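You operate a simulated robot arm through the tools that you are given. There is no shell and no other tool.

You are at the controls of a simulated robot arm. One attempt, no reset.

TASK
Put things in order on the top of the steel row bench. At the end: the black hose tail stands where the scouring pad with blue grip stood; the scouring pad with blue grip stands where the brown card tape core (roll) stood; the yellow wall sample with the white tag stands where the black hose tail stood; the joint paste tin stands where the yellow wall sample with the white tag stood; the brown card tape core is on the finished parts tray; whatever was shut is shut again. Leave all else as you found it, and nothing knocked over.

Only the result counts: the job must be done as asked and must still hold three seconds after the hand-in. Knocking over, shifting, dropping, spilling or breaking anything else fails it.

THE ROBOT
A 7-joint arm with a two-finger parallel gripper, fixed in place. Base frame: the origin is at the foot of the arm, x ahead of it, y to its left, z up; the work surface is at about z = 0. Lengths are in cm, angles in degrees, forces in N, time in s.
With the tool pointing down near the work surface it reaches from about 24 to 62 cm from the base axis. Its first joint turns from -66.0 to 66.0 degrees. Payload 2.6 kg.
Tool frame: the origin (TCP) lies between the finger pads and is the grasp point; the fingertips stand 3 cm ahead of it; z points along the fingers, y is the line along which they close. The gripper opens to 9.4 cm. The fingers are 2.8 cm wide and 1 cm thick; the gripper's body (5 by 9.6 cm) begins 5.5 cm behind the TCP.
Orientation is that of the tool frame in the base frame, as [roll, pitch, yaw] about the fixed x, y, z axes, in that order (R = Rz(yaw) Ry(pitch) Rx(roll)). With the fingers straight down and closing along the base's y, the tool's x points along the base's -x, its y along +y and its z along -z.

THE INTERFACE
- The arm moves only by the tool servo_tool. Its argument "moves" is a list of rows, each an object (a shift or turn left out is 0, a gripper value left out holds the last) with "travel": the shift along the base's x, y, z in cm, a list of three; "turn": the turn, a rotation vector about the base's x, y, z in degrees, a list of three; "fingers": the gripper command, from -1 (fully open) to 1 (shut), values between in proportion. In form: [{"travel": [tx, ty, tz], "turn": [wx, wy, wz], "fingers": fingers}, ...]. A call has 1 to 20 rows; each row shifts and turns the commanded pose from where the row before left it. Each row takes 0.2 s and may step no farther than 5 cm and 8.6 degrees from the row before; otherwise, or with a gripper value out of range, the whole call is refused. A pose out of reach is approached as far as the arm can. The call stops where the force on the tool passes 40 N (or 10 N more than at its start, if that is more) or the arm is blocked; 0.2 s more then pass. The fingers move at their own pace (about 7.2 cm/s each) and stop on an object; they squeeze with about 38 N. The grip force told is the motor's: it shows also when the fingers shut on nothing. Time passes only in rows, and 0.2 s behind the last, so rows that do not move let the fingers close. It gives the time, the measured TCP pose, the force on the tool (base axes), the opening and the grip force at its end, in the units of the frame above (readings bear some noise), with the torque about the TCP (base axes, N m) and any sound that the robot's microphone picked up.
- Cameras (640 x 400 px; columns grow to the right, rows downward): "scene" is fixed at [3.26, 43.39, 55.4]; the picture's right is [-0.79, -0.61, 0.00], its down [-0.41, 0.52, -0.75] and it looks along [0.46, -0.59, -0.66] (base axes); focal length 310 px, centre (320, 200). "wrist" rides on the gripper at [7.6, 1.4, -10.2] in the tool frame; the picture's right is [-0.18, 0.98, 0.00], its down [-0.75, -0.14, -0.64] and it looks along [-0.63, -0.12, 0.77] (tool axes); focal length 243 px, centre (320, 200). There is no depth. A picture from a camera that has moved, and an enlarged one, comes with that camera's place and axes in the base frame and with its lens.
- get_image(camera): a new picture of that camera. No time passes.
- close_up(camera, box): a new picture of the part [left, top, right, bottom] of that camera's present view, enlarged. No time passes.
- close_job(): hands the job in; it is judged then, once.

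Places have to be worked out from the pictures, the camera data and where the tool is seen. Open the gripper and draw the arm clear of the work before you hand the job in, unless the task says otherwise.

The tools are called after "Request:" by a JSON object that holds its "op" and its "data". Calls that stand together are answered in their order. servo_tool: Moves the arm, as the interface text tells. Its arguments: {"type":"object","properties":{"moves":{"type":"array","items":{"type":"object","properties":{"travel":{"type":"array","items":{"type":"number"}},"turn":{"type":"array","items":{"type":"number"}},"fingers":{"type":"number"}}}}},"required":["moves"]} The other tools are called the same way: get_image (camera) takes a picture; close_up (camera, box) takes an enlarged picture of a part of a camera's view; close_job () hands the job in.

At the start:

```text
t: 0.0
tool_pos: [40.81, -14.58, 28.92]
orientation: [179.9, 0.0, -180.0]
ft_force: [0.5, -0.3, -0.6]
torque: [0.01, -0.02, 0.01]
grip_width: 9.41
finger_force: 0.1
```

scene: 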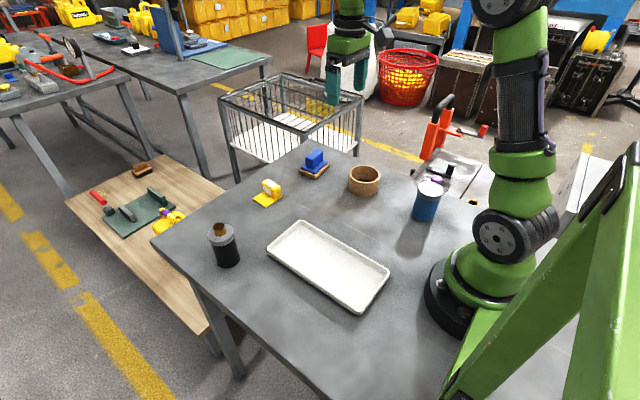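
wrist: 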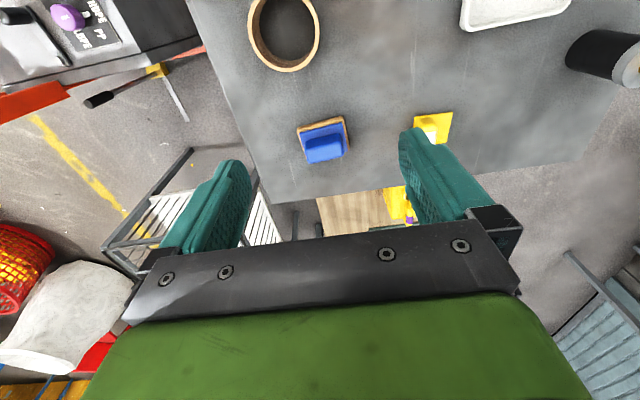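

I'll start by looking closer at the objects on the bench before moving anything.

Request:
{"op": "close_up", "data": {"camera": "scene", "box": [240, 130, 400, 230]}}

Request:
{"op": "close_up", "data": {"camera": "scene", "box": [180, 200, 400, 330]}}

Request:
{"op": "close_up", "data": {"camera": "scene", "box": [380, 150, 480, 240]}}

Request:
{"op": "close_up", "data": {"camera": "wrist", "box": [220, 0, 640, 220]}}

```text
4.00 times, centred on (320, 180) of scene
camera zoom: at [3.26, 43.39, 55.4], right [-0.79, -0.61, 0.0], down [-0.41, 0.52, -0.75], along [0.46, -0.59, -0.66], focal length 1238 px, centre (320, 280)
```

zoom: 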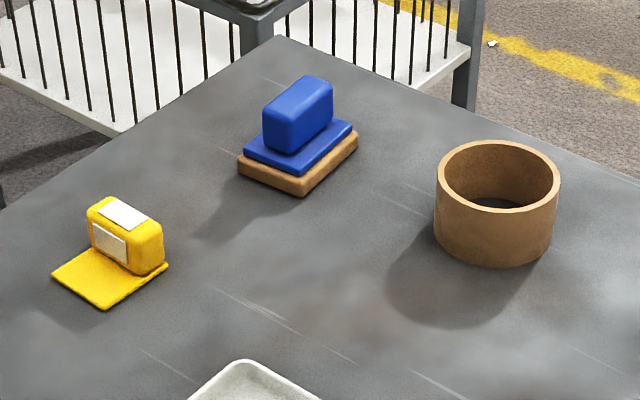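

```text
2.91 times, centred on (290, 265) of scene
camera zoom: at [3.26, 43.39, 55.4], right [-0.79, -0.61, 0.0], down [-0.41, 0.52, -0.75], along [0.46, -0.59, -0.66], focal length 901 px, centre (407, 11)
```

zoom: 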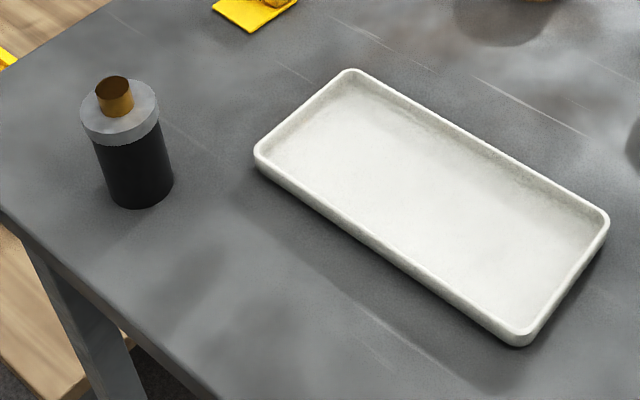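

```text
4.44 times, centred on (430, 195) of scene
camera zoom: at [3.26, 43.39, 55.4], right [-0.79, -0.61, 0.0], down [-0.41, 0.52, -0.75], along [0.46, -0.59, -0.66], focal length 1376 px, centre (-169, 222)
```

zoom: 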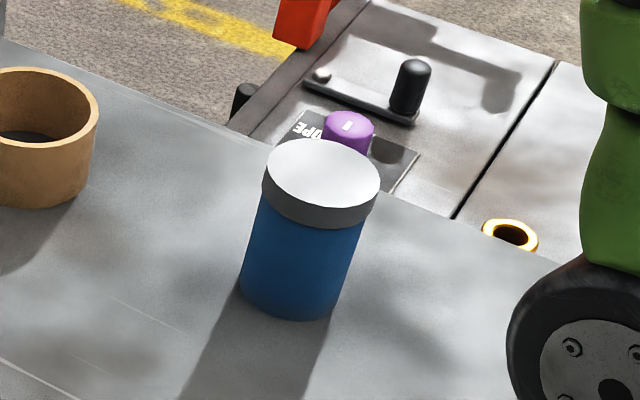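

```text
1.52 times, centred on (430, 110) of wrist
camera zoom: at [33.08, -13.26, 39.14], right [0.18, 0.98, 0.0], down [0.75, -0.14, 0.64], along [0.63, -0.12, -0.77], focal length 370 px, centre (152, 337)
```

zoom: 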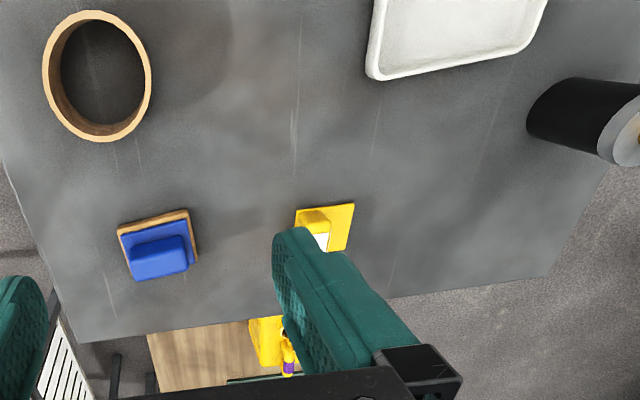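

The bench holds: tape core at about (35.6,-18), pad at (51.6,-16), sample at (53.7,2), hose tail at (45.5,22), tin at (17.5,-17.8), and tray over x 15–40, y 4–15.5. I'll lower part-way over the core's +y wall and check with the wrist camera.

Request:
{"op": "servo_tool", "data": {"moves": [{"travel": [-1.3, 0.15, -3.5], "fingers": -1}, {"travel": [-1.3, 0.15, -3.5]}, {"travel": [-1.3, 0.15, -3.5]}, {"travel": [-1.3, 0.1, -3.4]}, {"travel": [0, 0, 0]}]}}

Request:
{"op": "get_image", "data": {"camera": "wrist"}}

Request:
{"op": "get_image", "data": {"camera": "scene"}}

```text
t: 1.2
tool_pos: [35.69, -14.36, 14.92]
orientation: [-180.0, 0.0, 180.0]
ft_force: [0.7, -0.6, 0.1]
torque: [-0.03, 0.04, -0.03]
grip_width: 9.4
finger_force: 0.0
```

```text
taken
camera wrist: at [27.95, -12.85, 24.98], right [0.19, 0.98, 0.0], down [0.75, -0.14, 0.64], along [0.63, -0.12, -0.77], focal length 243 px, centre (320, 200)
```

wrist: 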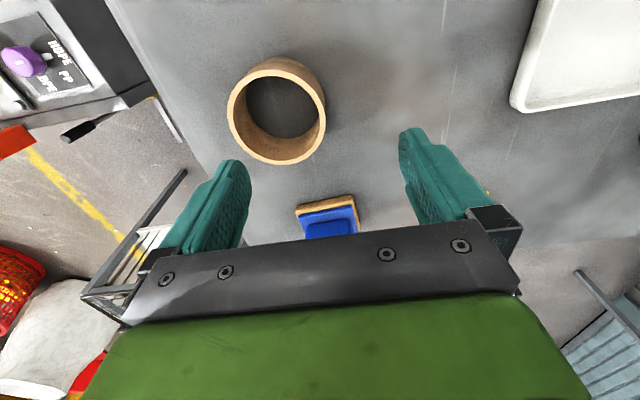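

```text
taken
```

scene: 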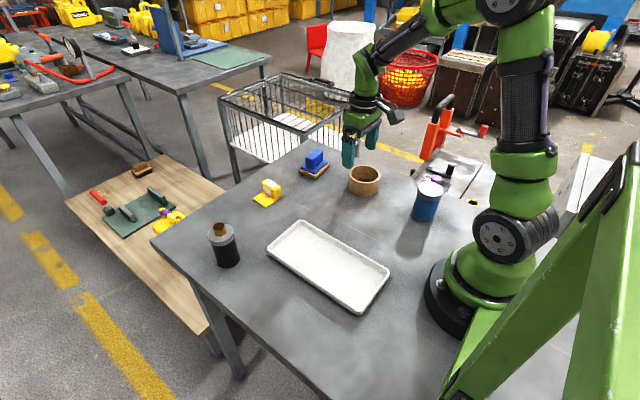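

The core sits lower-left of the tool in the wrist view. I'll enlarge it to measure its rim exactly.

Request:
{"op": "close_up", "data": {"camera": "wrist", "box": [200, 40, 360, 180]}}

Request:
{"op": "close_up", "data": {"camera": "scene", "box": [320, 110, 400, 210]}}

```text
2.86 times, centred on (280, 110) of wrist
camera zoom: at [27.95, -12.85, 24.98], right [0.19, 0.98, 0.0], down [0.75, -0.14, 0.64], along [0.63, -0.12, -0.77], focal length 693 px, centre (434, 457)
```

zoom: 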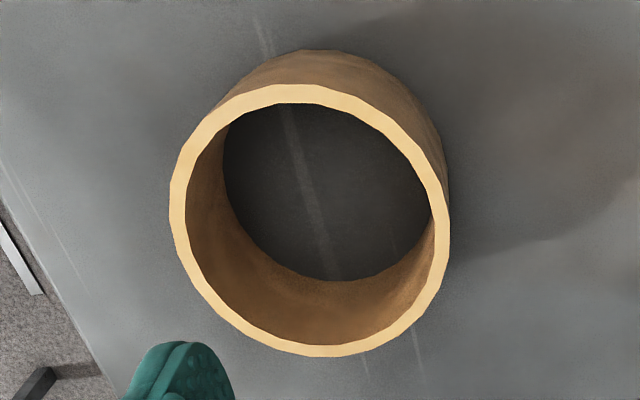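

```text
4.00 times, centred on (360, 160) of scene
camera zoom: at [3.26, 43.39, 55.4], right [-0.79, -0.61, 0.0], down [-0.41, 0.52, -0.75], along [0.46, -0.59, -0.66], focal length 1238 px, centre (160, 360)
```

zoom: 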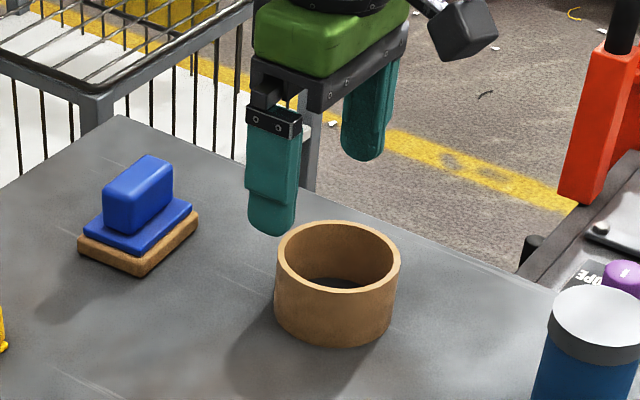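

The rim centre measures about (35.4,-18.0), outer diameter about 8.3 and height about 4.7. I'll lower onto the +y wall at about (35.4,-14.15) and close on the wall.

Request:
{"op": "servo_tool", "data": {"moves": [{"travel": [-0.1, 0.1, -3.5], "fingers": -1}, {"travel": [-0.1, 0.1, -3.5]}, {"travel": [-0.1, 0, -2.5]}, {"travel": [0, 0, -0.7]}, {"fingers": -0.5}, {"fingers": 0}, {"fingers": 0.5}, {"fingers": 1}, {"fingers": 1}, {"fingers": 1}]}}

Request:
{"op": "get_image", "data": {"camera": "wrist"}}

Request:
{"op": "close_up", "data": {"camera": "scene", "box": [320, 110, 400, 210]}}

```text
t: 3.4
tool_pos: [35.49, -14.07, 4.69]
orientation: [180.0, 0.1, 179.9]
ft_force: [0.7, -0.6, 0.3]
torque: [0.01, 0.04, 0.0]
grip_width: 0.93
finger_force: 37.2
```

```text
taken
camera wrist: at [27.75, -12.65, 14.95], right [0.18, 0.98, 0.0], down [0.75, -0.14, 0.64], along [0.63, -0.12, -0.77], focal length 243 px, centre (320, 200)
```

wrist: 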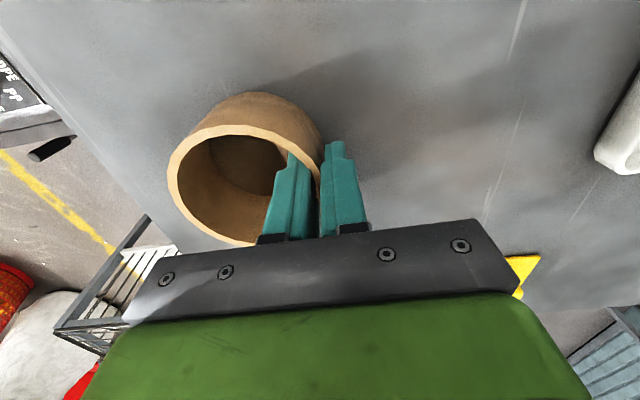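

```text
4.00 times, centred on (360, 160) of scene
camera zoom: at [3.27, 43.39, 55.4], right [-0.79, -0.61, 0.0], down [-0.41, 0.52, -0.75], along [0.46, -0.59, -0.66], focal length 1238 px, centre (160, 360)
```

zoom: 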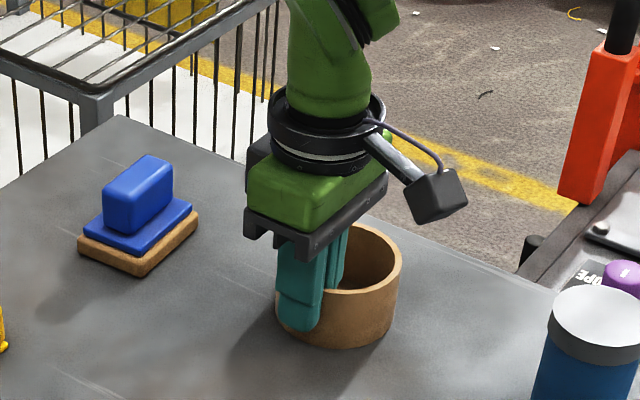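

The core is gripped by its wall (0.93 cm) and hasn't visibly moved. I'll lift it and carry it over the tray, then check the tray from the wrist camera.

Request:
{"op": "servo_tool", "data": {"moves": [{"travel": [0, 0, 1], "fingers": 1}, {"travel": [0, 0, 3]}, {"travel": [0, 0, 3]}, {"travel": [0, 0, 3]}, {"travel": [0, 0, 2]}, {"travel": [-0.5, 3.5, 0]}, {"travel": [-0.5, 3.5, 0]}, {"travel": [-0.5, 3.5, 0]}, {"travel": [-0.5, 3.5, 0]}, {"travel": [-0.5, 3.5, 0]}, {"travel": [-0.5, 3.5, 0]}, {"travel": [-0.5, 3.5, 0]}, {"travel": [-0.4, 3.2, 0]}, {"travel": [0, 0, 0]}]}}

Request:
{"op": "get_image", "data": {"camera": "wrist"}}

Request:
{"op": "get_image", "data": {"camera": "scene"}}

```text
t: 6.4
tool_pos: [31.4, 13.56, 16.84]
orientation: [-179.9, 0.0, 179.8]
ft_force: [-0.2, 0.3, -0.1]
torque: [0.03, -0.01, -0.01]
grip_width: 0.93
finger_force: 37.8
```

```text
taken
camera wrist: at [23.6, 15.15, 27.0], right [0.19, 0.98, 0.0], down [0.75, -0.14, 0.64], along [0.63, -0.12, -0.77], focal length 243 px, centre (320, 200)
```

wrist: 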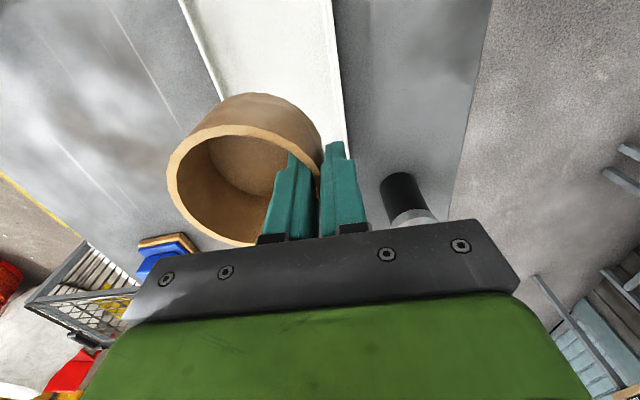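

```text
taken
```

scene: 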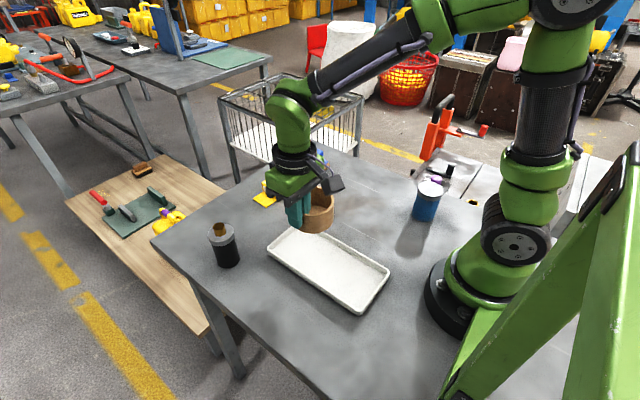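

Tray rims measure y ≈ 3.95 and 15.9, so the core centre (y ≈ 9.6 now) needs +0.25. I'll lower to just above the tray floor and watch the force.

Request:
{"op": "servo_tool", "data": {"moves": [{"travel": [0, 0.25, -3], "fingers": 1}, {"travel": [0, 0, -3]}, {"travel": [0, 0, -3]}, {"travel": [0, 0, -1.5]}, {"travel": [0, 0, -0.5]}, {"travel": [0, 0, 0]}]}}

Request:
{"op": "close_up", "data": {"camera": "scene", "box": [240, 170, 400, 320]}}

Request:
{"op": "get_image", "data": {"camera": "wrist"}}

```text
t: 7.8
tool_pos: [31.24, 14.15, 5.88]
orientation: [180.0, 0.1, -179.9]
ft_force: [0.0, 0.3, -0.5]
torque: [-0.02, -0.01, -0.01]
grip_width: 0.9
finger_force: 37.8
```

```text
2.67 times, centred on (320, 245) of scene
camera zoom: at [3.27, 43.39, 55.4], right [-0.79, -0.61, 0.0], down [-0.41, 0.52, -0.75], along [0.46, -0.59, -0.66], focal length 826 px, centre (320, 80)
```

zoom: 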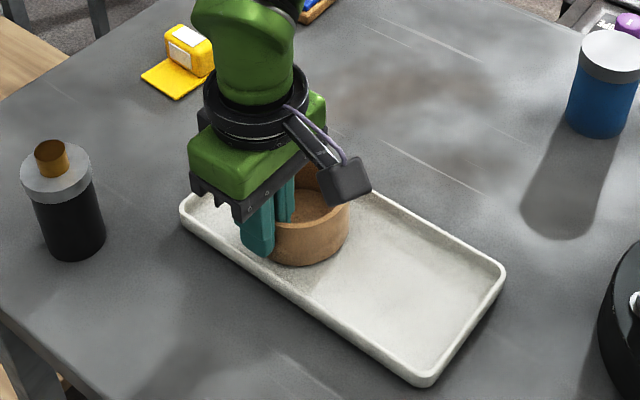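

```text
taken
camera wrist: at [23.72, 15.49, 16.03], right [0.18, 0.98, 0.0], down [0.75, -0.14, 0.64], along [0.63, -0.12, -0.77], focal length 243 px, centre (320, 200)
```

wrist: 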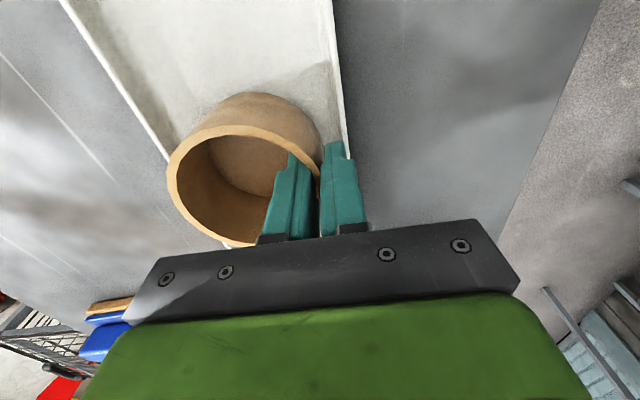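

The core sits slightly toward the +y rim; I'll shift it −0.4 in y and step down gently to contact.

Request:
{"op": "servo_tool", "data": {"moves": [{"travel": [0, -0.4, 0], "fingers": 1}, {"travel": [0, 0, -0.3]}, {"travel": [0, 0, -0.2]}, {"travel": [0, 0, 0]}]}}

Request:
{"op": "close_up", "data": {"camera": "scene", "box": [270, 190, 350, 240]}}

```text
t: 8.8
tool_pos: [31.42, 13.7, 5.34]
orientation: [-180.0, 0.0, 179.9]
ft_force: [0.5, -0.4, -0.3]
torque: [0.05, 0.0, 0.01]
grip_width: 0.9
finger_force: 38.3
```

```text
8.00 times, centred on (310, 215) of scene
camera zoom: at [3.27, 43.39, 55.4], right [-0.79, -0.61, 0.0], down [-0.41, 0.52, -0.75], along [0.46, -0.59, -0.66], focal length 2477 px, centre (400, 80)
```

zoom: 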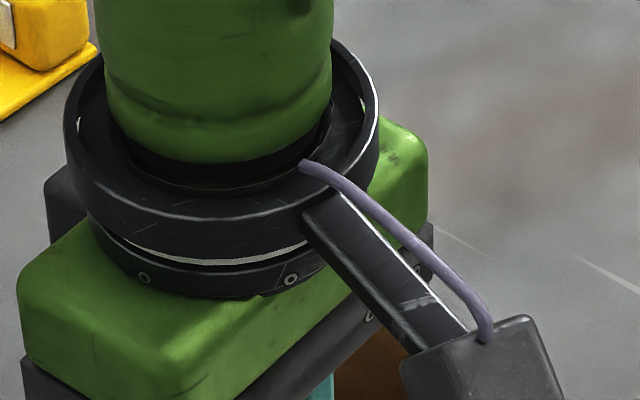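

No contact yet at TCP z ≈ 5.35 (core bottom ≈ 0.65). I'll go down in small steps.

Request:
{"op": "servo_tool", "data": {"moves": [{"travel": [0, 0, -0.15], "fingers": 1}, {"travel": [0, 0, -0.1]}, {"travel": [0, 0, 0]}]}}

Request:
{"op": "close_up", "data": {"camera": "scene", "box": [290, 230, 370, 280]}}

```text
t: 9.6
tool_pos: [31.34, 13.7, 5.21]
orientation: [179.9, 0.1, 179.9]
ft_force: [-8.4, -1.8, 30.6]
torque: [-0.07, 0.46, -0.01]
grip_width: 0.91
finger_force: 38.0
```

```text
8.00 times, centred on (330, 255) of scene
camera zoom: at [3.25, 43.39, 55.41], right [-0.79, -0.61, 0.0], down [-0.41, 0.52, -0.75], along [0.46, -0.59, -0.66], focal length 2477 px, centre (240, -240)
```

zoom: 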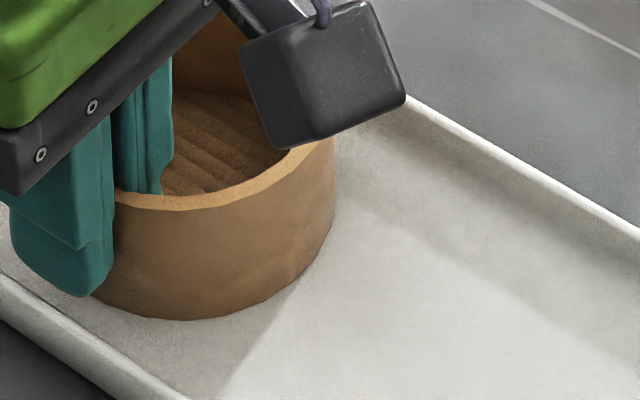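

Contact made (30 N up). I'll relieve slightly, open partly, and rise straight up.

Request:
{"op": "servo_tool", "data": {"moves": [{"travel": [0, 0, 0.1], "fingers": 1}, {"fingers": 0.6}, {"fingers": 0.4}, {"fingers": 0.4}, {"travel": [0, 0, 1]}, {"travel": [0, 0, 2.5]}, {"travel": [0, 0, 3.5]}, {"travel": [0, 0, 3.5]}, {"travel": [0, 0, 0]}]}}

Request:
{"op": "close_up", "data": {"camera": "scene", "box": [240, 170, 400, 320]}}

Request:
{"op": "get_image", "data": {"camera": "wrist"}}

```text
t: 11.6
tool_pos: [31.39, 13.68, 15.83]
orientation: [-180.0, 0.1, 180.0]
ft_force: [0.8, -0.6, 0.8]
torque: [-0.03, -0.02, 0.04]
grip_width: 2.81
finger_force: 0.0
```

```text
2.67 times, centred on (320, 245) of scene
camera zoom: at [3.26, 43.39, 55.4], right [-0.79, -0.61, 0.0], down [-0.41, 0.52, -0.75], along [0.46, -0.59, -0.66], focal length 826 px, centre (320, 80)
```

zoom: 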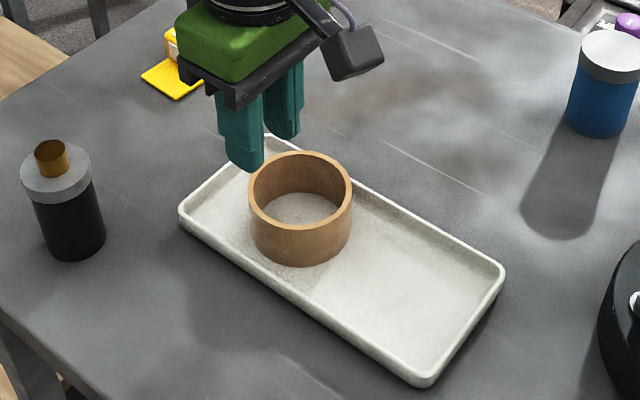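

```text
taken
camera wrist: at [23.78, 15.0, 25.97], right [0.19, 0.98, 0.0], down [0.75, -0.14, 0.64], along [0.63, -0.12, -0.77], focal length 243 px, centre (320, 200)
```

wrist: 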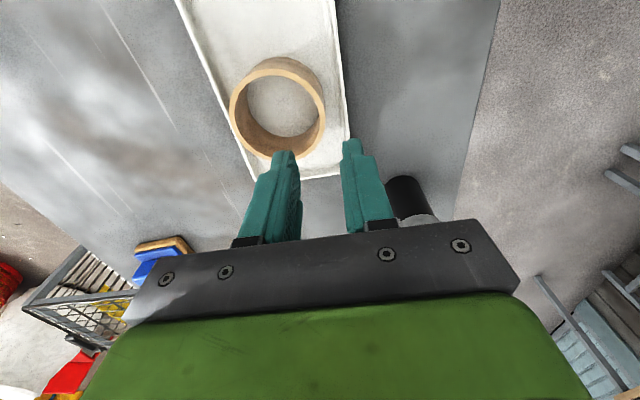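

The core stands within the tray. Next I'll move above the pad to measure its grip.

Request:
{"op": "servo_tool", "data": {"moves": [{"travel": [2.2, -3.3, 0], "fingers": -1}, {"travel": [2.2, -3.3, 0]}, {"travel": [2.2, -3.3, 0]}, {"travel": [2.2, -3.3, 0]}, {"travel": [2.2, -3.3, 0]}, {"travel": [2.2, -3.3, 0]}, {"travel": [2.2, -3.3, 0]}, {"travel": [2.2, -3.3, 0]}, {"travel": [2.2, -3.3, 0]}, {"travel": [0, 0, 0]}]}}

Request:
{"op": "get_image", "data": {"camera": "wrist"}}

Request:
{"op": "close_up", "data": {"camera": "wrist", "box": [240, 40, 420, 180]}}

Request:
{"op": "close_up", "data": {"camera": "scene", "box": [270, 120, 370, 200]}}

```text
t: 13.8
tool_pos: [51.11, -15.97, 15.6]
orientation: [179.9, 0.0, 180.0]
ft_force: [0.1, 0.0, 0.1]
torque: [-0.02, 0.0, -0.02]
grip_width: 9.38
finger_force: 0.0
```

```text
taken
camera wrist: at [43.49, -14.59, 25.84], right [0.18, 0.98, 0.0], down [0.75, -0.14, 0.64], along [0.63, -0.12, -0.77], focal length 243 px, centre (320, 200)
```

wrist: 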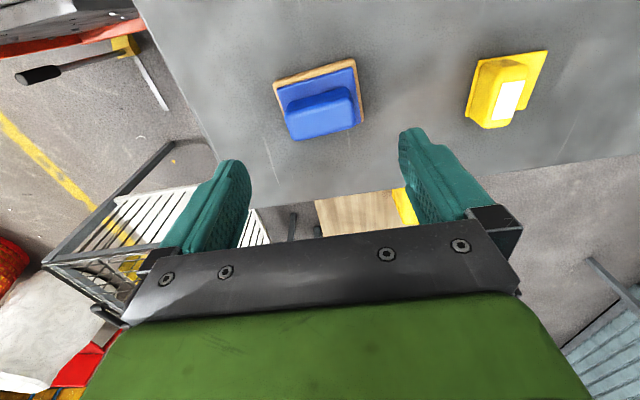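

```text
2.86 times, centred on (330, 110) of wrist
camera zoom: at [43.49, -14.59, 25.84], right [0.18, 0.98, 0.0], down [0.75, -0.14, 0.64], along [0.63, -0.12, -0.77], focal length 693 px, centre (291, 457)
```

zoom: 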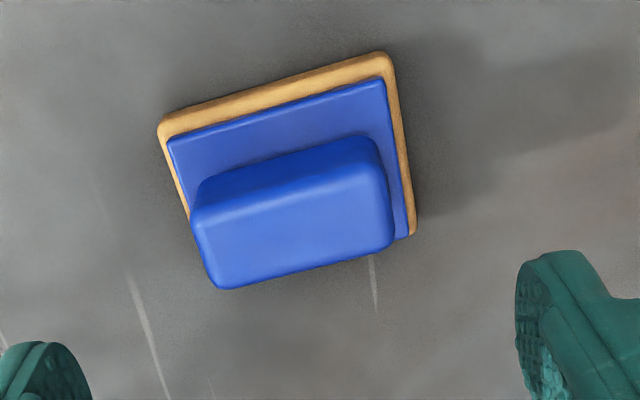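

```text
5.00 times, centred on (320, 160) of scene
camera zoom: at [3.27, 43.39, 55.4], right [-0.79, -0.61, 0.0], down [-0.41, 0.52, -0.75], along [0.46, -0.59, -0.66], focal length 1548 px, centre (320, 400)
```

zoom: 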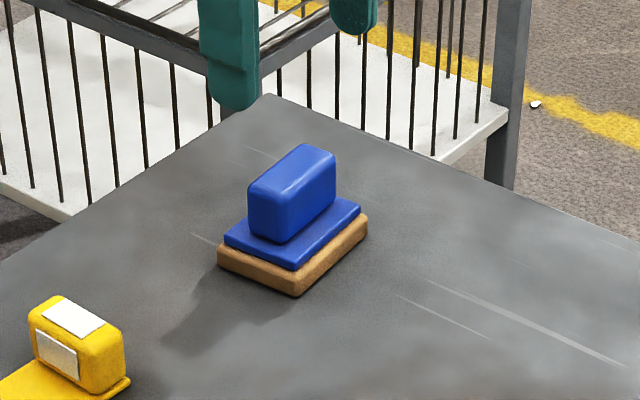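

The pad base is about 7.75 × 5.85 cm, centred (51.5,-16.1), yawed about +3°. The grip block is centred at (51.4,-16.0), about 5.6 long in y, with its top at z ≈ 5.7. I'll lower and grip it lengthwise along y.

Request:
{"op": "servo_tool", "data": {"moves": [{"travel": [0.1, 0, -3], "turn": [0, 0, 3], "fingers": -1}, {"travel": [0.1, 0, -3]}, {"travel": [0.1, 0, -2.5]}, {"travel": [0, 0, -1.2]}, {"travel": [0, 0, 0]}, {"fingers": -0.6}, {"fingers": -0.2}, {"fingers": 0.3}, {"fingers": 1}, {"fingers": 1}, {"fingers": 1}]}}

Request:
{"op": "get_image", "data": {"camera": "wrist"}}

Request:
{"op": "close_up", "data": {"camera": "scene", "box": [270, 120, 370, 200]}}

```text
t: 16.2
tool_pos: [51.3, -16.09, 5.95]
orientation: [-180.0, 0.0, -176.9]
ft_force: [-0.6, -0.5, 0.1]
torque: [0.0, -0.03, 0.03]
grip_width: 6.39
finger_force: 37.8
```

```text
taken
camera wrist: at [43.59, -15.05, 16.09], right [0.13, 0.99, 0.0], down [0.76, -0.1, 0.64], along [0.64, -0.09, -0.77], focal length 243 px, centre (320, 200)
```

wrist: 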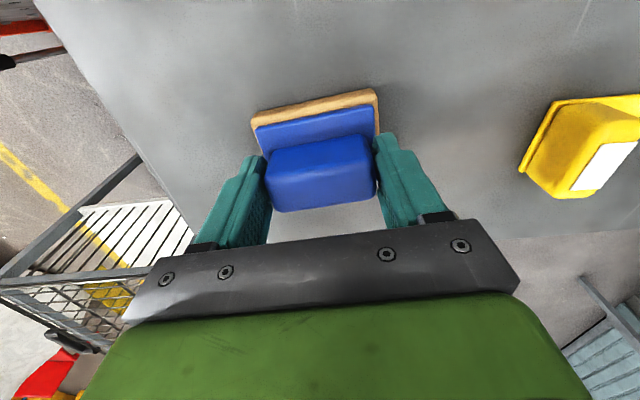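

```text
5.00 times, centred on (320, 160) of scene
camera zoom: at [3.27, 43.39, 55.4], right [-0.79, -0.61, 0.0], down [-0.41, 0.52, -0.75], along [0.46, -0.59, -0.66], focal length 1548 px, centre (320, 400)
```

zoom: 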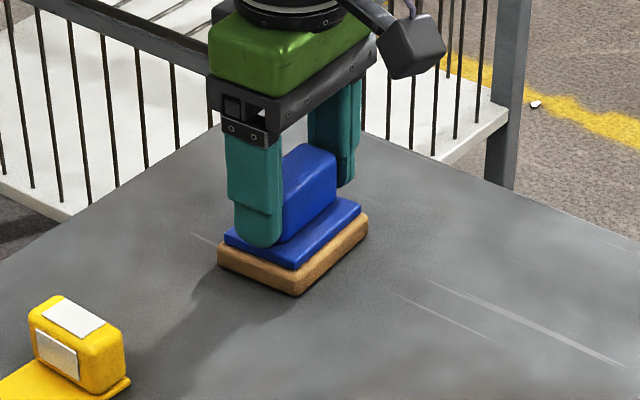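

Gripped at 6.39 cm with the pad unmoved. I'll lift, carry it to the core's old place (35.4,-18.0), and lower to just above the bench.

Request:
{"op": "servo_tool", "data": {"moves": [{"travel": [0, 0, 1], "fingers": 1}, {"travel": [0, 0, 3]}, {"travel": [0, 0, 3]}, {"travel": [-3.2, -0.4, 1]}, {"travel": [-3.2, -0.4, 0]}, {"travel": [-3.2, -0.4, 0]}, {"travel": [-3.2, -0.4, 0]}, {"travel": [-3.2, -0.3, 0]}, {"travel": [0, 0, 0]}, {"travel": [0, 0, -3]}, {"travel": [0, 0, -3]}, {"travel": [0, 0, 0]}]}}

Request:
{"op": "get_image", "data": {"camera": "wrist"}}

Request:
{"op": "close_up", "data": {"camera": "scene", "box": [320, 130, 420, 210]}}

```text
t: 18.8
tool_pos: [35.45, -17.93, 7.91]
orientation: [-180.0, 0.0, -176.9]
ft_force: [-0.2, -0.2, -0.8]
torque: [0.01, 0.02, 0.02]
grip_width: 6.38
finger_force: 37.9
```

```text
taken
camera wrist: at [27.75, -16.81, 18.16], right [0.13, 0.99, 0.0], down [0.76, -0.1, 0.64], along [0.64, -0.09, -0.77], focal length 243 px, centre (320, 200)
```

wrist: 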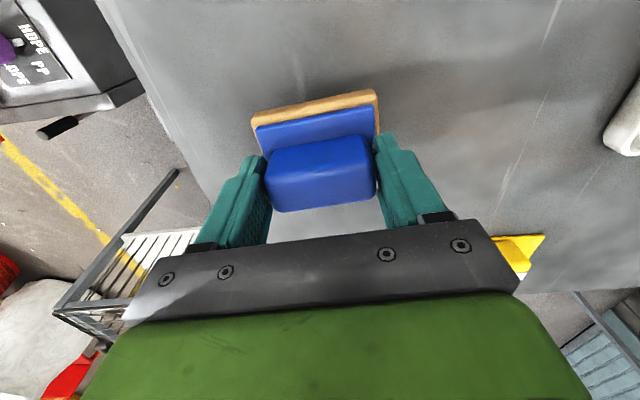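

```text
5.00 times, centred on (370, 170) of scene
camera zoom: at [3.27, 43.39, 55.4], right [-0.79, -0.61, 0.0], down [-0.41, 0.52, -0.75], along [0.46, -0.59, -0.66], focal length 1548 px, centre (70, 350)
```

zoom: 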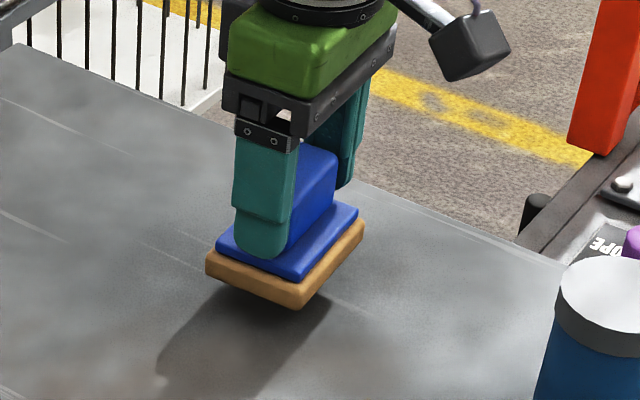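

The pad is over its target at (35.45,-17.93). I'll lower the last 1.9 cm gently.

Request:
{"op": "servo_tool", "data": {"moves": [{"travel": [0, 0, -1.2], "fingers": 1}, {"travel": [0, 0, -0.5]}, {"travel": [0, 0, -0.15]}, {"travel": [0, 0, 0]}]}}

Request:
{"op": "close_up", "data": {"camera": "scene", "box": [320, 130, 420, 210]}}

```text
t: 19.8
tool_pos: [35.46, -17.92, 6.19]
orientation: [-180.0, 0.0, -177.1]
ft_force: [-0.1, 0.3, -1.4]
torque: [0.01, -0.02, -0.02]
grip_width: 6.35
finger_force: 37.8
```

```text
5.00 times, centred on (370, 170) of scene
camera zoom: at [3.27, 43.39, 55.4], right [-0.79, -0.61, 0.0], down [-0.41, 0.52, -0.75], along [0.46, -0.59, -0.66], focal length 1548 px, centre (70, 350)
```

zoom: 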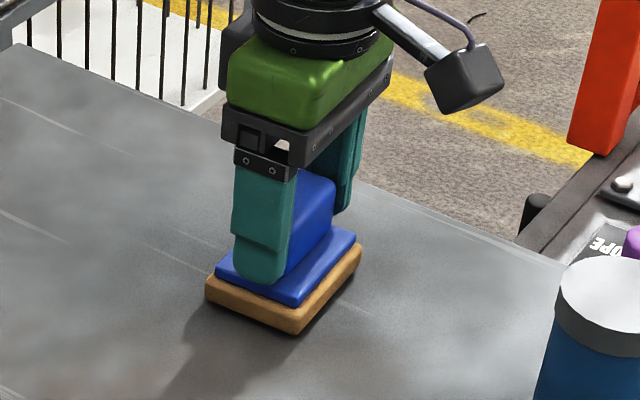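

Nearly down, with no contact yet. A couple of tiny steps more.

Request:
{"op": "servo_tool", "data": {"moves": [{"travel": [0, 0, -0.12], "fingers": 1}, {"travel": [0, 0, -0.08]}, {"travel": [0, 0, 0]}]}}

```text
t: 20.6
tool_pos: [35.47, -17.94, 6.01]
orientation: [-180.0, 0.0, -177.1]
ft_force: [-0.1, 0.0, -1.1]
torque: [-0.02, 0.01, 0.01]
grip_width: 6.39
finger_force: 38.5
```

Request:
{"op": "servo_tool", "data": {"moves": [{"travel": [0, 0, -0.06], "fingers": 1}, {"travel": [0, 0, -0.05]}, {"travel": [0, 0, 0]}]}}

```text
t: 21.4
tool_pos: [35.35, -17.9, 6.02]
orientation: [-180.0, -0.1, -177.1]
ft_force: [-0.5, -0.2, -0.3]
torque: [-0.01, 0.02, -0.01]
grip_width: 6.37
finger_force: 37.9
```

The force changed from −1.1 to −0.3 N, so it is about touching. I'll do one more small step, then check the force.

Request:
{"op": "servo_tool", "data": {"moves": [{"travel": [0, 0, -0.06], "fingers": 1}, {"travel": [0, 0, 0]}]}}

```text
t: 22.0
tool_pos: [35.47, -17.98, 5.83]
orientation: [180.0, 0.1, -177.1]
ft_force: [-1.9, 1.7, 4.6]
torque: [-0.03, 0.05, -0.01]
grip_width: 6.34
finger_force: 38.0
```

Contact confirmed (4.6 N). Releasing and rising straight up.

Request:
{"op": "servo_tool", "data": {"moves": [{"fingers": -0.5}, {"fingers": -0.8}, {"fingers": -0.8}, {"travel": [0, 0, 1.5]}, {"travel": [0, 0, 3.5]}, {"travel": [0, 0, 4], "turn": [0, 0, -3]}, {"travel": [0, 0, 4]}, {"travel": [0, 0, 0]}]}}

Request:
{"op": "get_image", "data": {"camera": "scene"}}

Request:
{"op": "close_up", "data": {"camera": "scene", "box": [320, 130, 420, 210]}}

```text
t: 23.8
tool_pos: [35.48, -17.99, 18.97]
orientation: [180.0, -0.1, 180.0]
ft_force: [1.4, -0.7, 0.1]
torque: [0.0, 0.0, -0.01]
grip_width: 8.46
finger_force: 0.0
```

```text
taken
```

scene: 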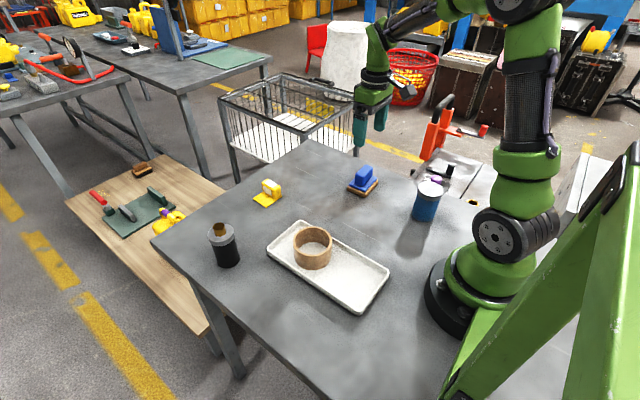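

```text
5.00 times, centred on (370, 170) of scene
camera zoom: at [3.26, 43.39, 55.4], right [-0.79, -0.61, 0.0], down [-0.41, 0.52, -0.75], along [0.46, -0.59, -0.66], focal length 1548 px, centre (70, 350)
```

zoom: 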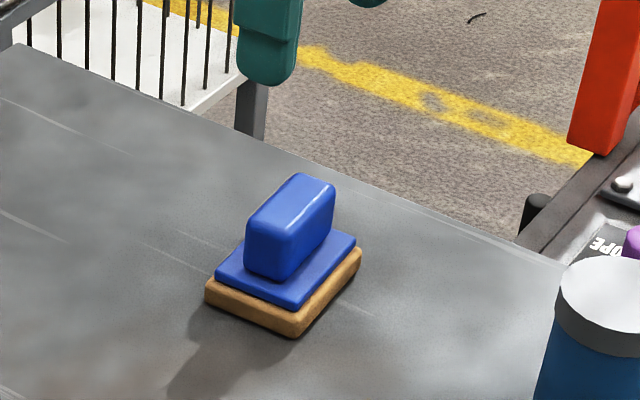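

The pad now sits where the core stood. Next I'll move over the hose tail at about (45.5,22.2) and measure it.

Request:
{"op": "servo_tool", "data": {"moves": [{"travel": [0.8, 3.3, 1], "fingers": -1}, {"travel": [0.8, 3.3, 1]}, {"travel": [0.8, 3.3, 0]}, {"travel": [0.8, 3.3, 0]}, {"travel": [0.8, 3.3, 0]}, {"travel": [0.8, 3.3, 0]}, {"travel": [0.8, 3.3, 0]}, {"travel": [0.8, 3.3, 0]}, {"travel": [0.8, 3.3, 0]}, {"travel": [0.8, 3.3, 0]}, {"travel": [0.8, 3.3, 0]}, {"travel": [0.8, 3.3, 0]}, {"travel": [0, 0, 0]}]}}

Request:
{"op": "get_image", "data": {"camera": "wrist"}}

Request:
{"op": "close_up", "data": {"camera": "scene", "box": [170, 190, 290, 290]}}

```text
t: 26.6
tool_pos: [45.05, 21.72, 20.81]
orientation: [-180.0, 0.0, -179.9]
ft_force: [0.1, -0.6, 0.2]
torque: [0.02, 0.02, 0.02]
grip_width: 9.4
finger_force: 0.0
```

```text
taken
camera wrist: at [37.4, 23.11, 30.95], right [0.18, 0.98, 0.0], down [0.75, -0.14, 0.64], along [0.63, -0.12, -0.77], focal length 243 px, centre (320, 200)
```

wrist: 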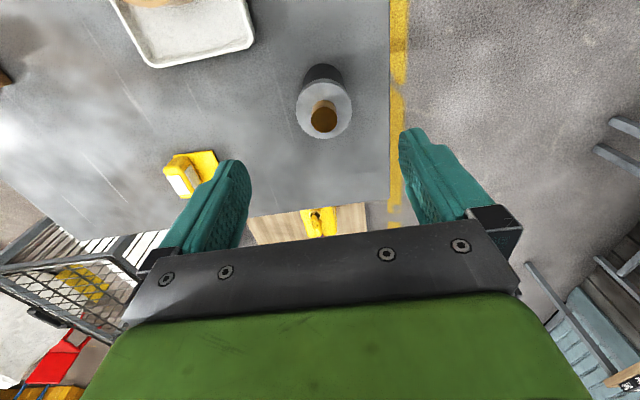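

```text
4.00 times, centred on (230, 240) of scene
camera zoom: at [3.26, 43.39, 55.4], right [-0.79, -0.61, 0.0], down [-0.41, 0.52, -0.75], along [0.46, -0.59, -0.66], focal length 1238 px, centre (680, 40)
```

zoom: 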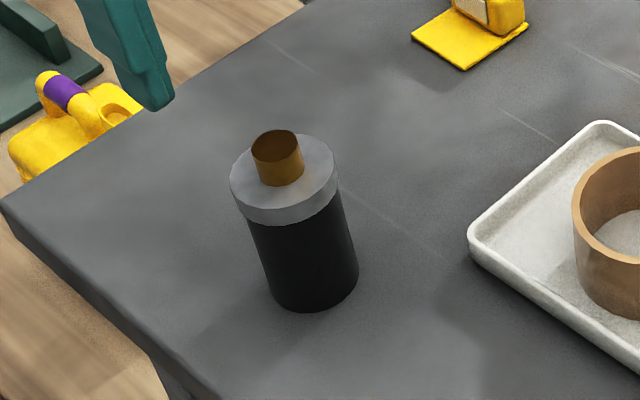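

Request:
{"op": "close_up", "data": {"camera": "wrist", "box": [270, 40, 380, 150]}}

```text
3.64 times, centred on (325, 95) of wrist
camera zoom: at [37.4, 23.11, 30.95], right [0.18, 0.98, 0.0], down [0.75, -0.14, 0.64], along [0.63, -0.12, -0.77], focal length 882 px, centre (302, 582)
```

zoom: 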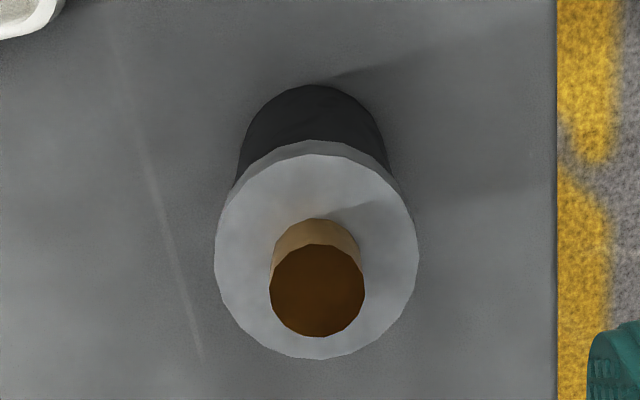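

Hose tail centre is about (45.35,22.05), collar top z ≈ 8.9 with diameter 5.1, brass top z ≈ 11. I'll lower to TCP z ≈ 6.5 and close on it.

Request:
{"op": "servo_tool", "data": {"moves": [{"travel": [0.3, 0.3, -3], "fingers": -1}, {"travel": [0, 0, -3.5]}, {"travel": [0, 0, -3.5]}, {"travel": [0, 0, -2.8]}, {"travel": [0, 0, -1.5]}, {"travel": [0, 0, 0]}]}}

Request:
{"op": "get_image", "data": {"camera": "wrist"}}

Request:
{"op": "close_up", "data": {"camera": "scene", "box": [170, 190, 290, 290]}}

```text
t: 28.0
tool_pos: [45.51, 22.03, 6.58]
orientation: [-180.0, 0.0, -180.0]
ft_force: [-0.4, 0.8, -0.7]
torque: [-0.02, 0.01, 0.01]
grip_width: 9.4
finger_force: 0.0
```

```text
taken
camera wrist: at [37.8, 23.38, 16.63], right [0.18, 0.98, 0.0], down [0.75, -0.14, 0.64], along [0.63, -0.12, -0.77], focal length 243 px, centre (320, 200)
```

wrist: 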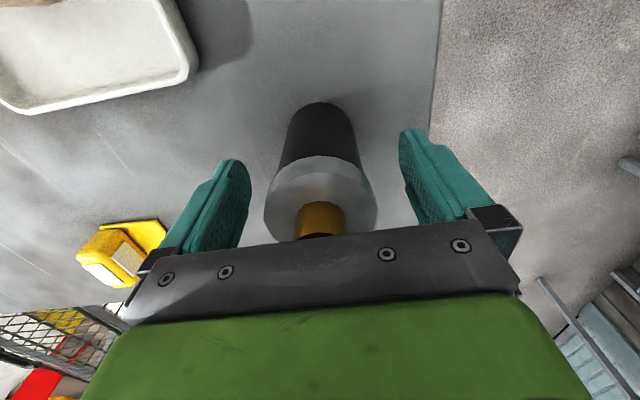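

```text
4.00 times, centred on (230, 240) of scene
camera zoom: at [3.27, 43.39, 55.4], right [-0.79, -0.61, 0.0], down [-0.41, 0.52, -0.75], along [0.46, -0.59, -0.66], focal length 1238 px, centre (680, 40)
```

zoom: 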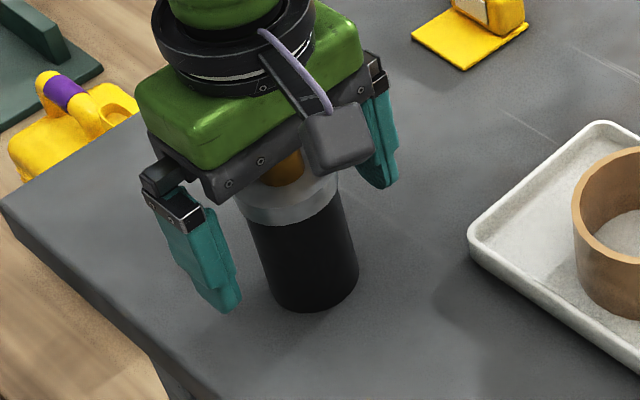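

It's centred in y between the fingers. I'll check x alignment with a close-up before closing.

Request:
{"op": "close_up", "data": {"camera": "wrist", "box": [240, 90, 400, 250]}}

```text
2.50 times, centred on (320, 170) of wrist
camera zoom: at [37.8, 23.38, 16.63], right [0.18, 0.98, 0.0], down [0.75, -0.14, 0.64], along [0.63, -0.12, -0.77], focal length 606 px, centre (320, 275)
```

zoom: 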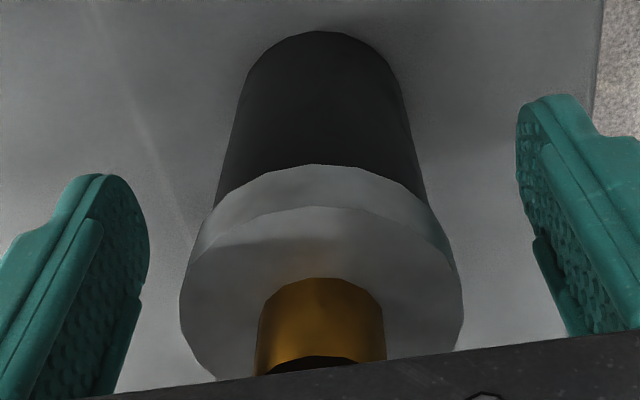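

Alignment is consistent (centre x ≈ 45.5). Closing the fingers.

Request:
{"op": "servo_tool", "data": {"moves": [{"fingers": -0.6}, {"fingers": -0.2}, {"fingers": 0.2}, {"fingers": 1}, {"fingers": 1}, {"fingers": 1}]}}

Request:
{"op": "get_image", "data": {"camera": "wrist"}}

Request:
{"op": "close_up", "data": {"camera": "scene", "box": [170, 190, 290, 290]}}

```text
t: 29.4
tool_pos: [45.47, 21.94, 6.45]
orientation: [-179.9, 0.0, 180.0]
ft_force: [1.2, 0.5, 1.5]
torque: [0.01, 0.03, 0.02]
grip_width: 5.15
finger_force: 37.9
```

```text
taken
camera wrist: at [37.8, 23.37, 16.66], right [0.18, 0.98, 0.0], down [0.75, -0.14, 0.64], along [0.63, -0.12, -0.77], focal length 243 px, centre (320, 200)
```

wrist: 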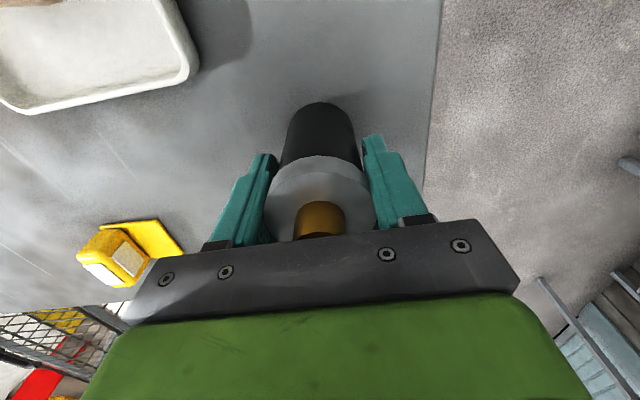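

```text
4.00 times, centred on (230, 240) of scene
camera zoom: at [3.26, 43.39, 55.4], right [-0.79, -0.61, 0.0], down [-0.41, 0.52, -0.75], along [0.46, -0.59, -0.66], focal length 1238 px, centre (680, 40)
```

zoom: 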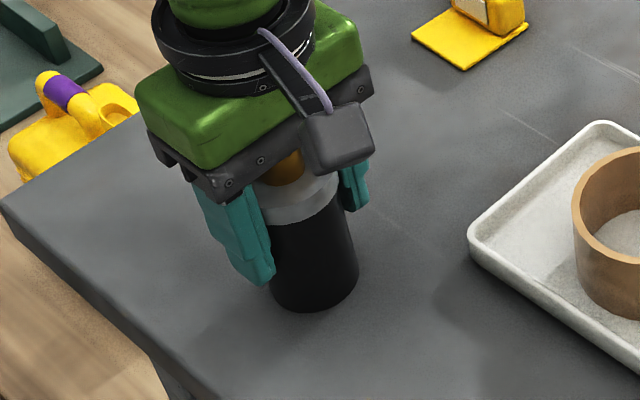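

Gripped at 5.15 cm, and the hose tail's home is about (45.45,22.05). Small lift first to check the hold and weight.

Request:
{"op": "servo_tool", "data": {"moves": [{"travel": [0, 0, 0.7], "fingers": 1}, {"travel": [0, 0, 1.5]}, {"travel": [0, 0, 0]}]}}

Request:
{"op": "close_up", "data": {"camera": "scene", "box": [170, 190, 290, 290]}}

```text
t: 30.2
tool_pos: [45.35, 21.91, 8.71]
orientation: [-180.0, -0.1, -179.9]
ft_force: [0.8, 0.6, -1.2]
torque: [-0.02, -0.01, -0.03]
grip_width: 5.12
finger_force: 37.8
```

```text
4.00 times, centred on (230, 240) of scene
camera zoom: at [3.27, 43.39, 55.4], right [-0.79, -0.61, 0.0], down [-0.41, 0.52, -0.75], along [0.46, -0.59, -0.66], focal length 1238 px, centre (680, 40)
```

zoom: 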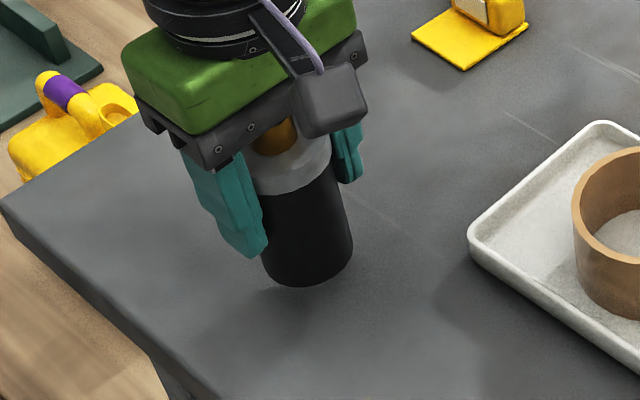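

It holds firmly. Lifting higher and carrying it to the pad's old place (51.5,-16.1).

Request:
{"op": "servo_tool", "data": {"moves": [{"travel": [0, 0, 3], "fingers": 1}, {"travel": [0, 0, 3]}, {"travel": [0, -1, 3]}, {"travel": [0.5, -3, 0]}, {"travel": [0.5, -3.2, 0]}, {"travel": [0.5, -3.2, 0]}, {"travel": [0.5, -3.2, 0]}, {"travel": [0.5, -3.2, 0]}, {"travel": [0.5, -3.2, 0]}, {"travel": [0.5, -3.2, 0]}, {"travel": [0.5, -3.2, 0]}, {"travel": [0.5, -3.2, 0]}, {"travel": [0.6, -3.2, 0]}, {"travel": [0.6, -3.2, 0]}, {"travel": [0.6, -2, 0]}, {"travel": [0, 0, 0]}]}}

Request:
{"op": "get_image", "data": {"camera": "scene"}}

Request:
{"op": "get_image", "data": {"camera": "wrist"}}

```text
t: 33.6
tool_pos: [51.86, -16.12, 17.8]
orientation: [180.0, -0.1, 179.9]
ft_force: [1.1, -0.7, -1.2]
torque: [-0.01, 0.0, -0.02]
grip_width: 5.16
finger_force: 38.3
```

```text
taken
```

scene: 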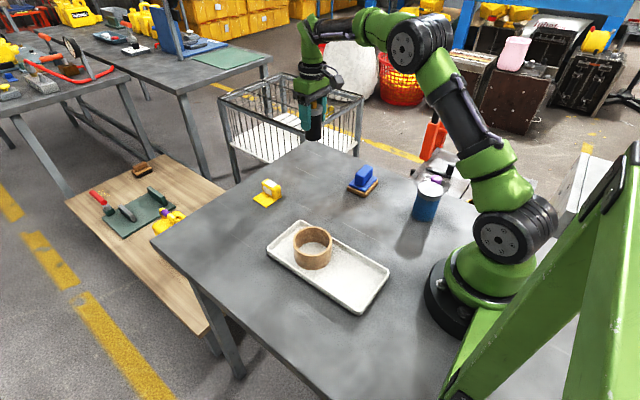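

```text
taken
camera wrist: at [44.23, -14.73, 27.93], right [0.19, 0.98, 0.0], down [0.75, -0.14, 0.64], along [0.63, -0.12, -0.77], focal length 243 px, centre (320, 200)
```

wrist: 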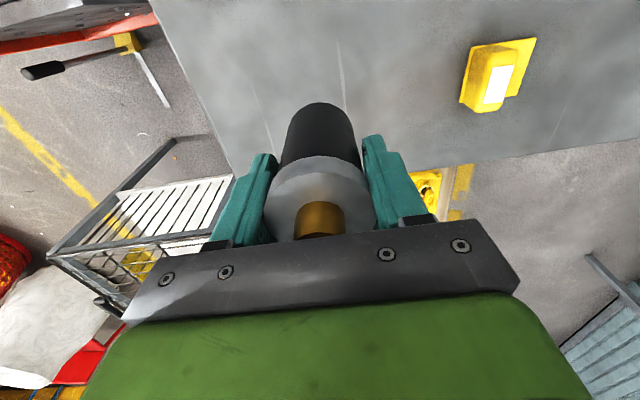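

At (51.7,-16.1); I'll trim x by −0.2 and lower to about 0.5 cm above the bench.

Request:
{"op": "servo_tool", "data": {"moves": [{"travel": [-0.2, 0, -3], "fingers": 1}, {"travel": [0, 0, -3]}, {"travel": [0, 0, -3]}, {"travel": [0, 0, -1.3]}, {"travel": [0, 0, -0.5]}, {"travel": [0, 0, 0]}]}}

Request:
{"op": "close_up", "data": {"camera": "scene", "box": [260, 110, 360, 190]}}

```text
t: 35.0
tool_pos: [51.6, -16.05, 6.68]
orientation: [179.9, 0.0, 179.9]
ft_force: [-0.1, 0.1, -2.0]
torque: [-0.01, 0.0, 0.03]
grip_width: 5.13
finger_force: 38.0
```

```text
5.00 times, centred on (310, 150) of scene
camera zoom: at [3.27, 43.39, 55.4], right [-0.79, -0.61, 0.0], down [-0.41, 0.52, -0.75], along [0.46, -0.59, -0.66], focal length 1548 px, centre (370, 450)
```

zoom: 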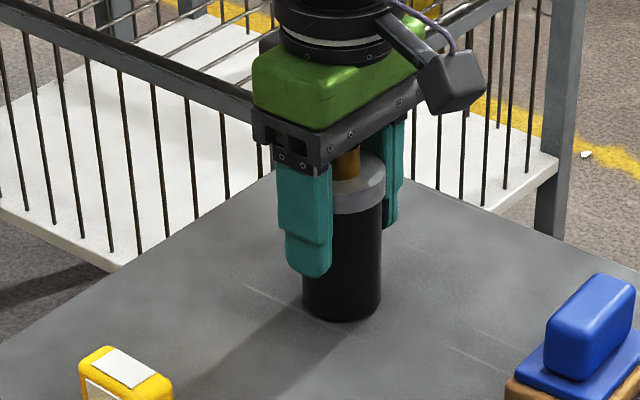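

Just above the bench, so I'll step down gently until contact.

Request:
{"op": "servo_tool", "data": {"moves": [{"travel": [0, 0, -0.08], "fingers": 1}, {"travel": [0, 0, -0.06]}, {"travel": [0, 0, 0]}]}}

```text
t: 35.8
tool_pos: [51.46, -16.11, 6.88]
orientation: [180.0, 0.0, 179.9]
ft_force: [0.4, 0.1, -2.3]
torque: [-0.03, 0.0, 0.05]
grip_width: 5.13
finger_force: 38.2
```

Request:
{"op": "servo_tool", "data": {"moves": [{"travel": [0, 0, -0.08], "fingers": 1}, {"travel": [0, 0, -0.04]}, {"travel": [0, 0, 0]}]}}

```text
t: 36.6
tool_pos: [51.55, -16.13, 6.58]
orientation: [-179.9, 0.0, 180.0]
ft_force: [0.1, -0.5, -1.1]
torque: [0.01, -0.02, 0.01]
grip_width: 5.15
finger_force: 37.9
```

Still carrying weight (about −1 to −2 N), so I'll continue down in tiny steps.

Request:
{"op": "servo_tool", "data": {"moves": [{"travel": [0, 0, -0.08], "fingers": 1}, {"travel": [0, 0, 0]}]}}

```text
t: 37.2
tool_pos: [51.43, -16.16, 6.51]
orientation: [180.0, -0.1, 179.9]
ft_force: [-0.7, 0.2, -2.0]
torque: [-0.01, -0.01, -0.04]
grip_width: 5.15
finger_force: 37.6
```

Request:
{"op": "servo_tool", "data": {"moves": [{"travel": [0, 0, -0.08], "fingers": 1}, {"travel": [0, 0, 0]}]}}

Request:
{"op": "close_up", "data": {"camera": "scene", "box": [290, 130, 350, 180]}}

```text
t: 37.8
tool_pos: [51.42, -16.12, 6.56]
orientation: [180.0, 0.0, 179.9]
ft_force: [-0.8, 0.1, 2.9]
torque: [-0.06, 0.1, -0.04]
grip_width: 5.12
finger_force: 38.4
```

```text
8.00 times, centred on (320, 155) of scene
camera zoom: at [3.26, 43.39, 55.4], right [-0.79, -0.61, 0.0], down [-0.41, 0.52, -0.75], along [0.46, -0.59, -0.66], focal length 2477 px, centre (320, 560)
```

zoom: 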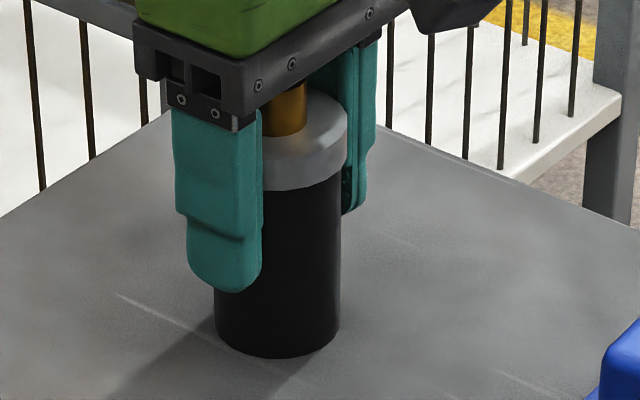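

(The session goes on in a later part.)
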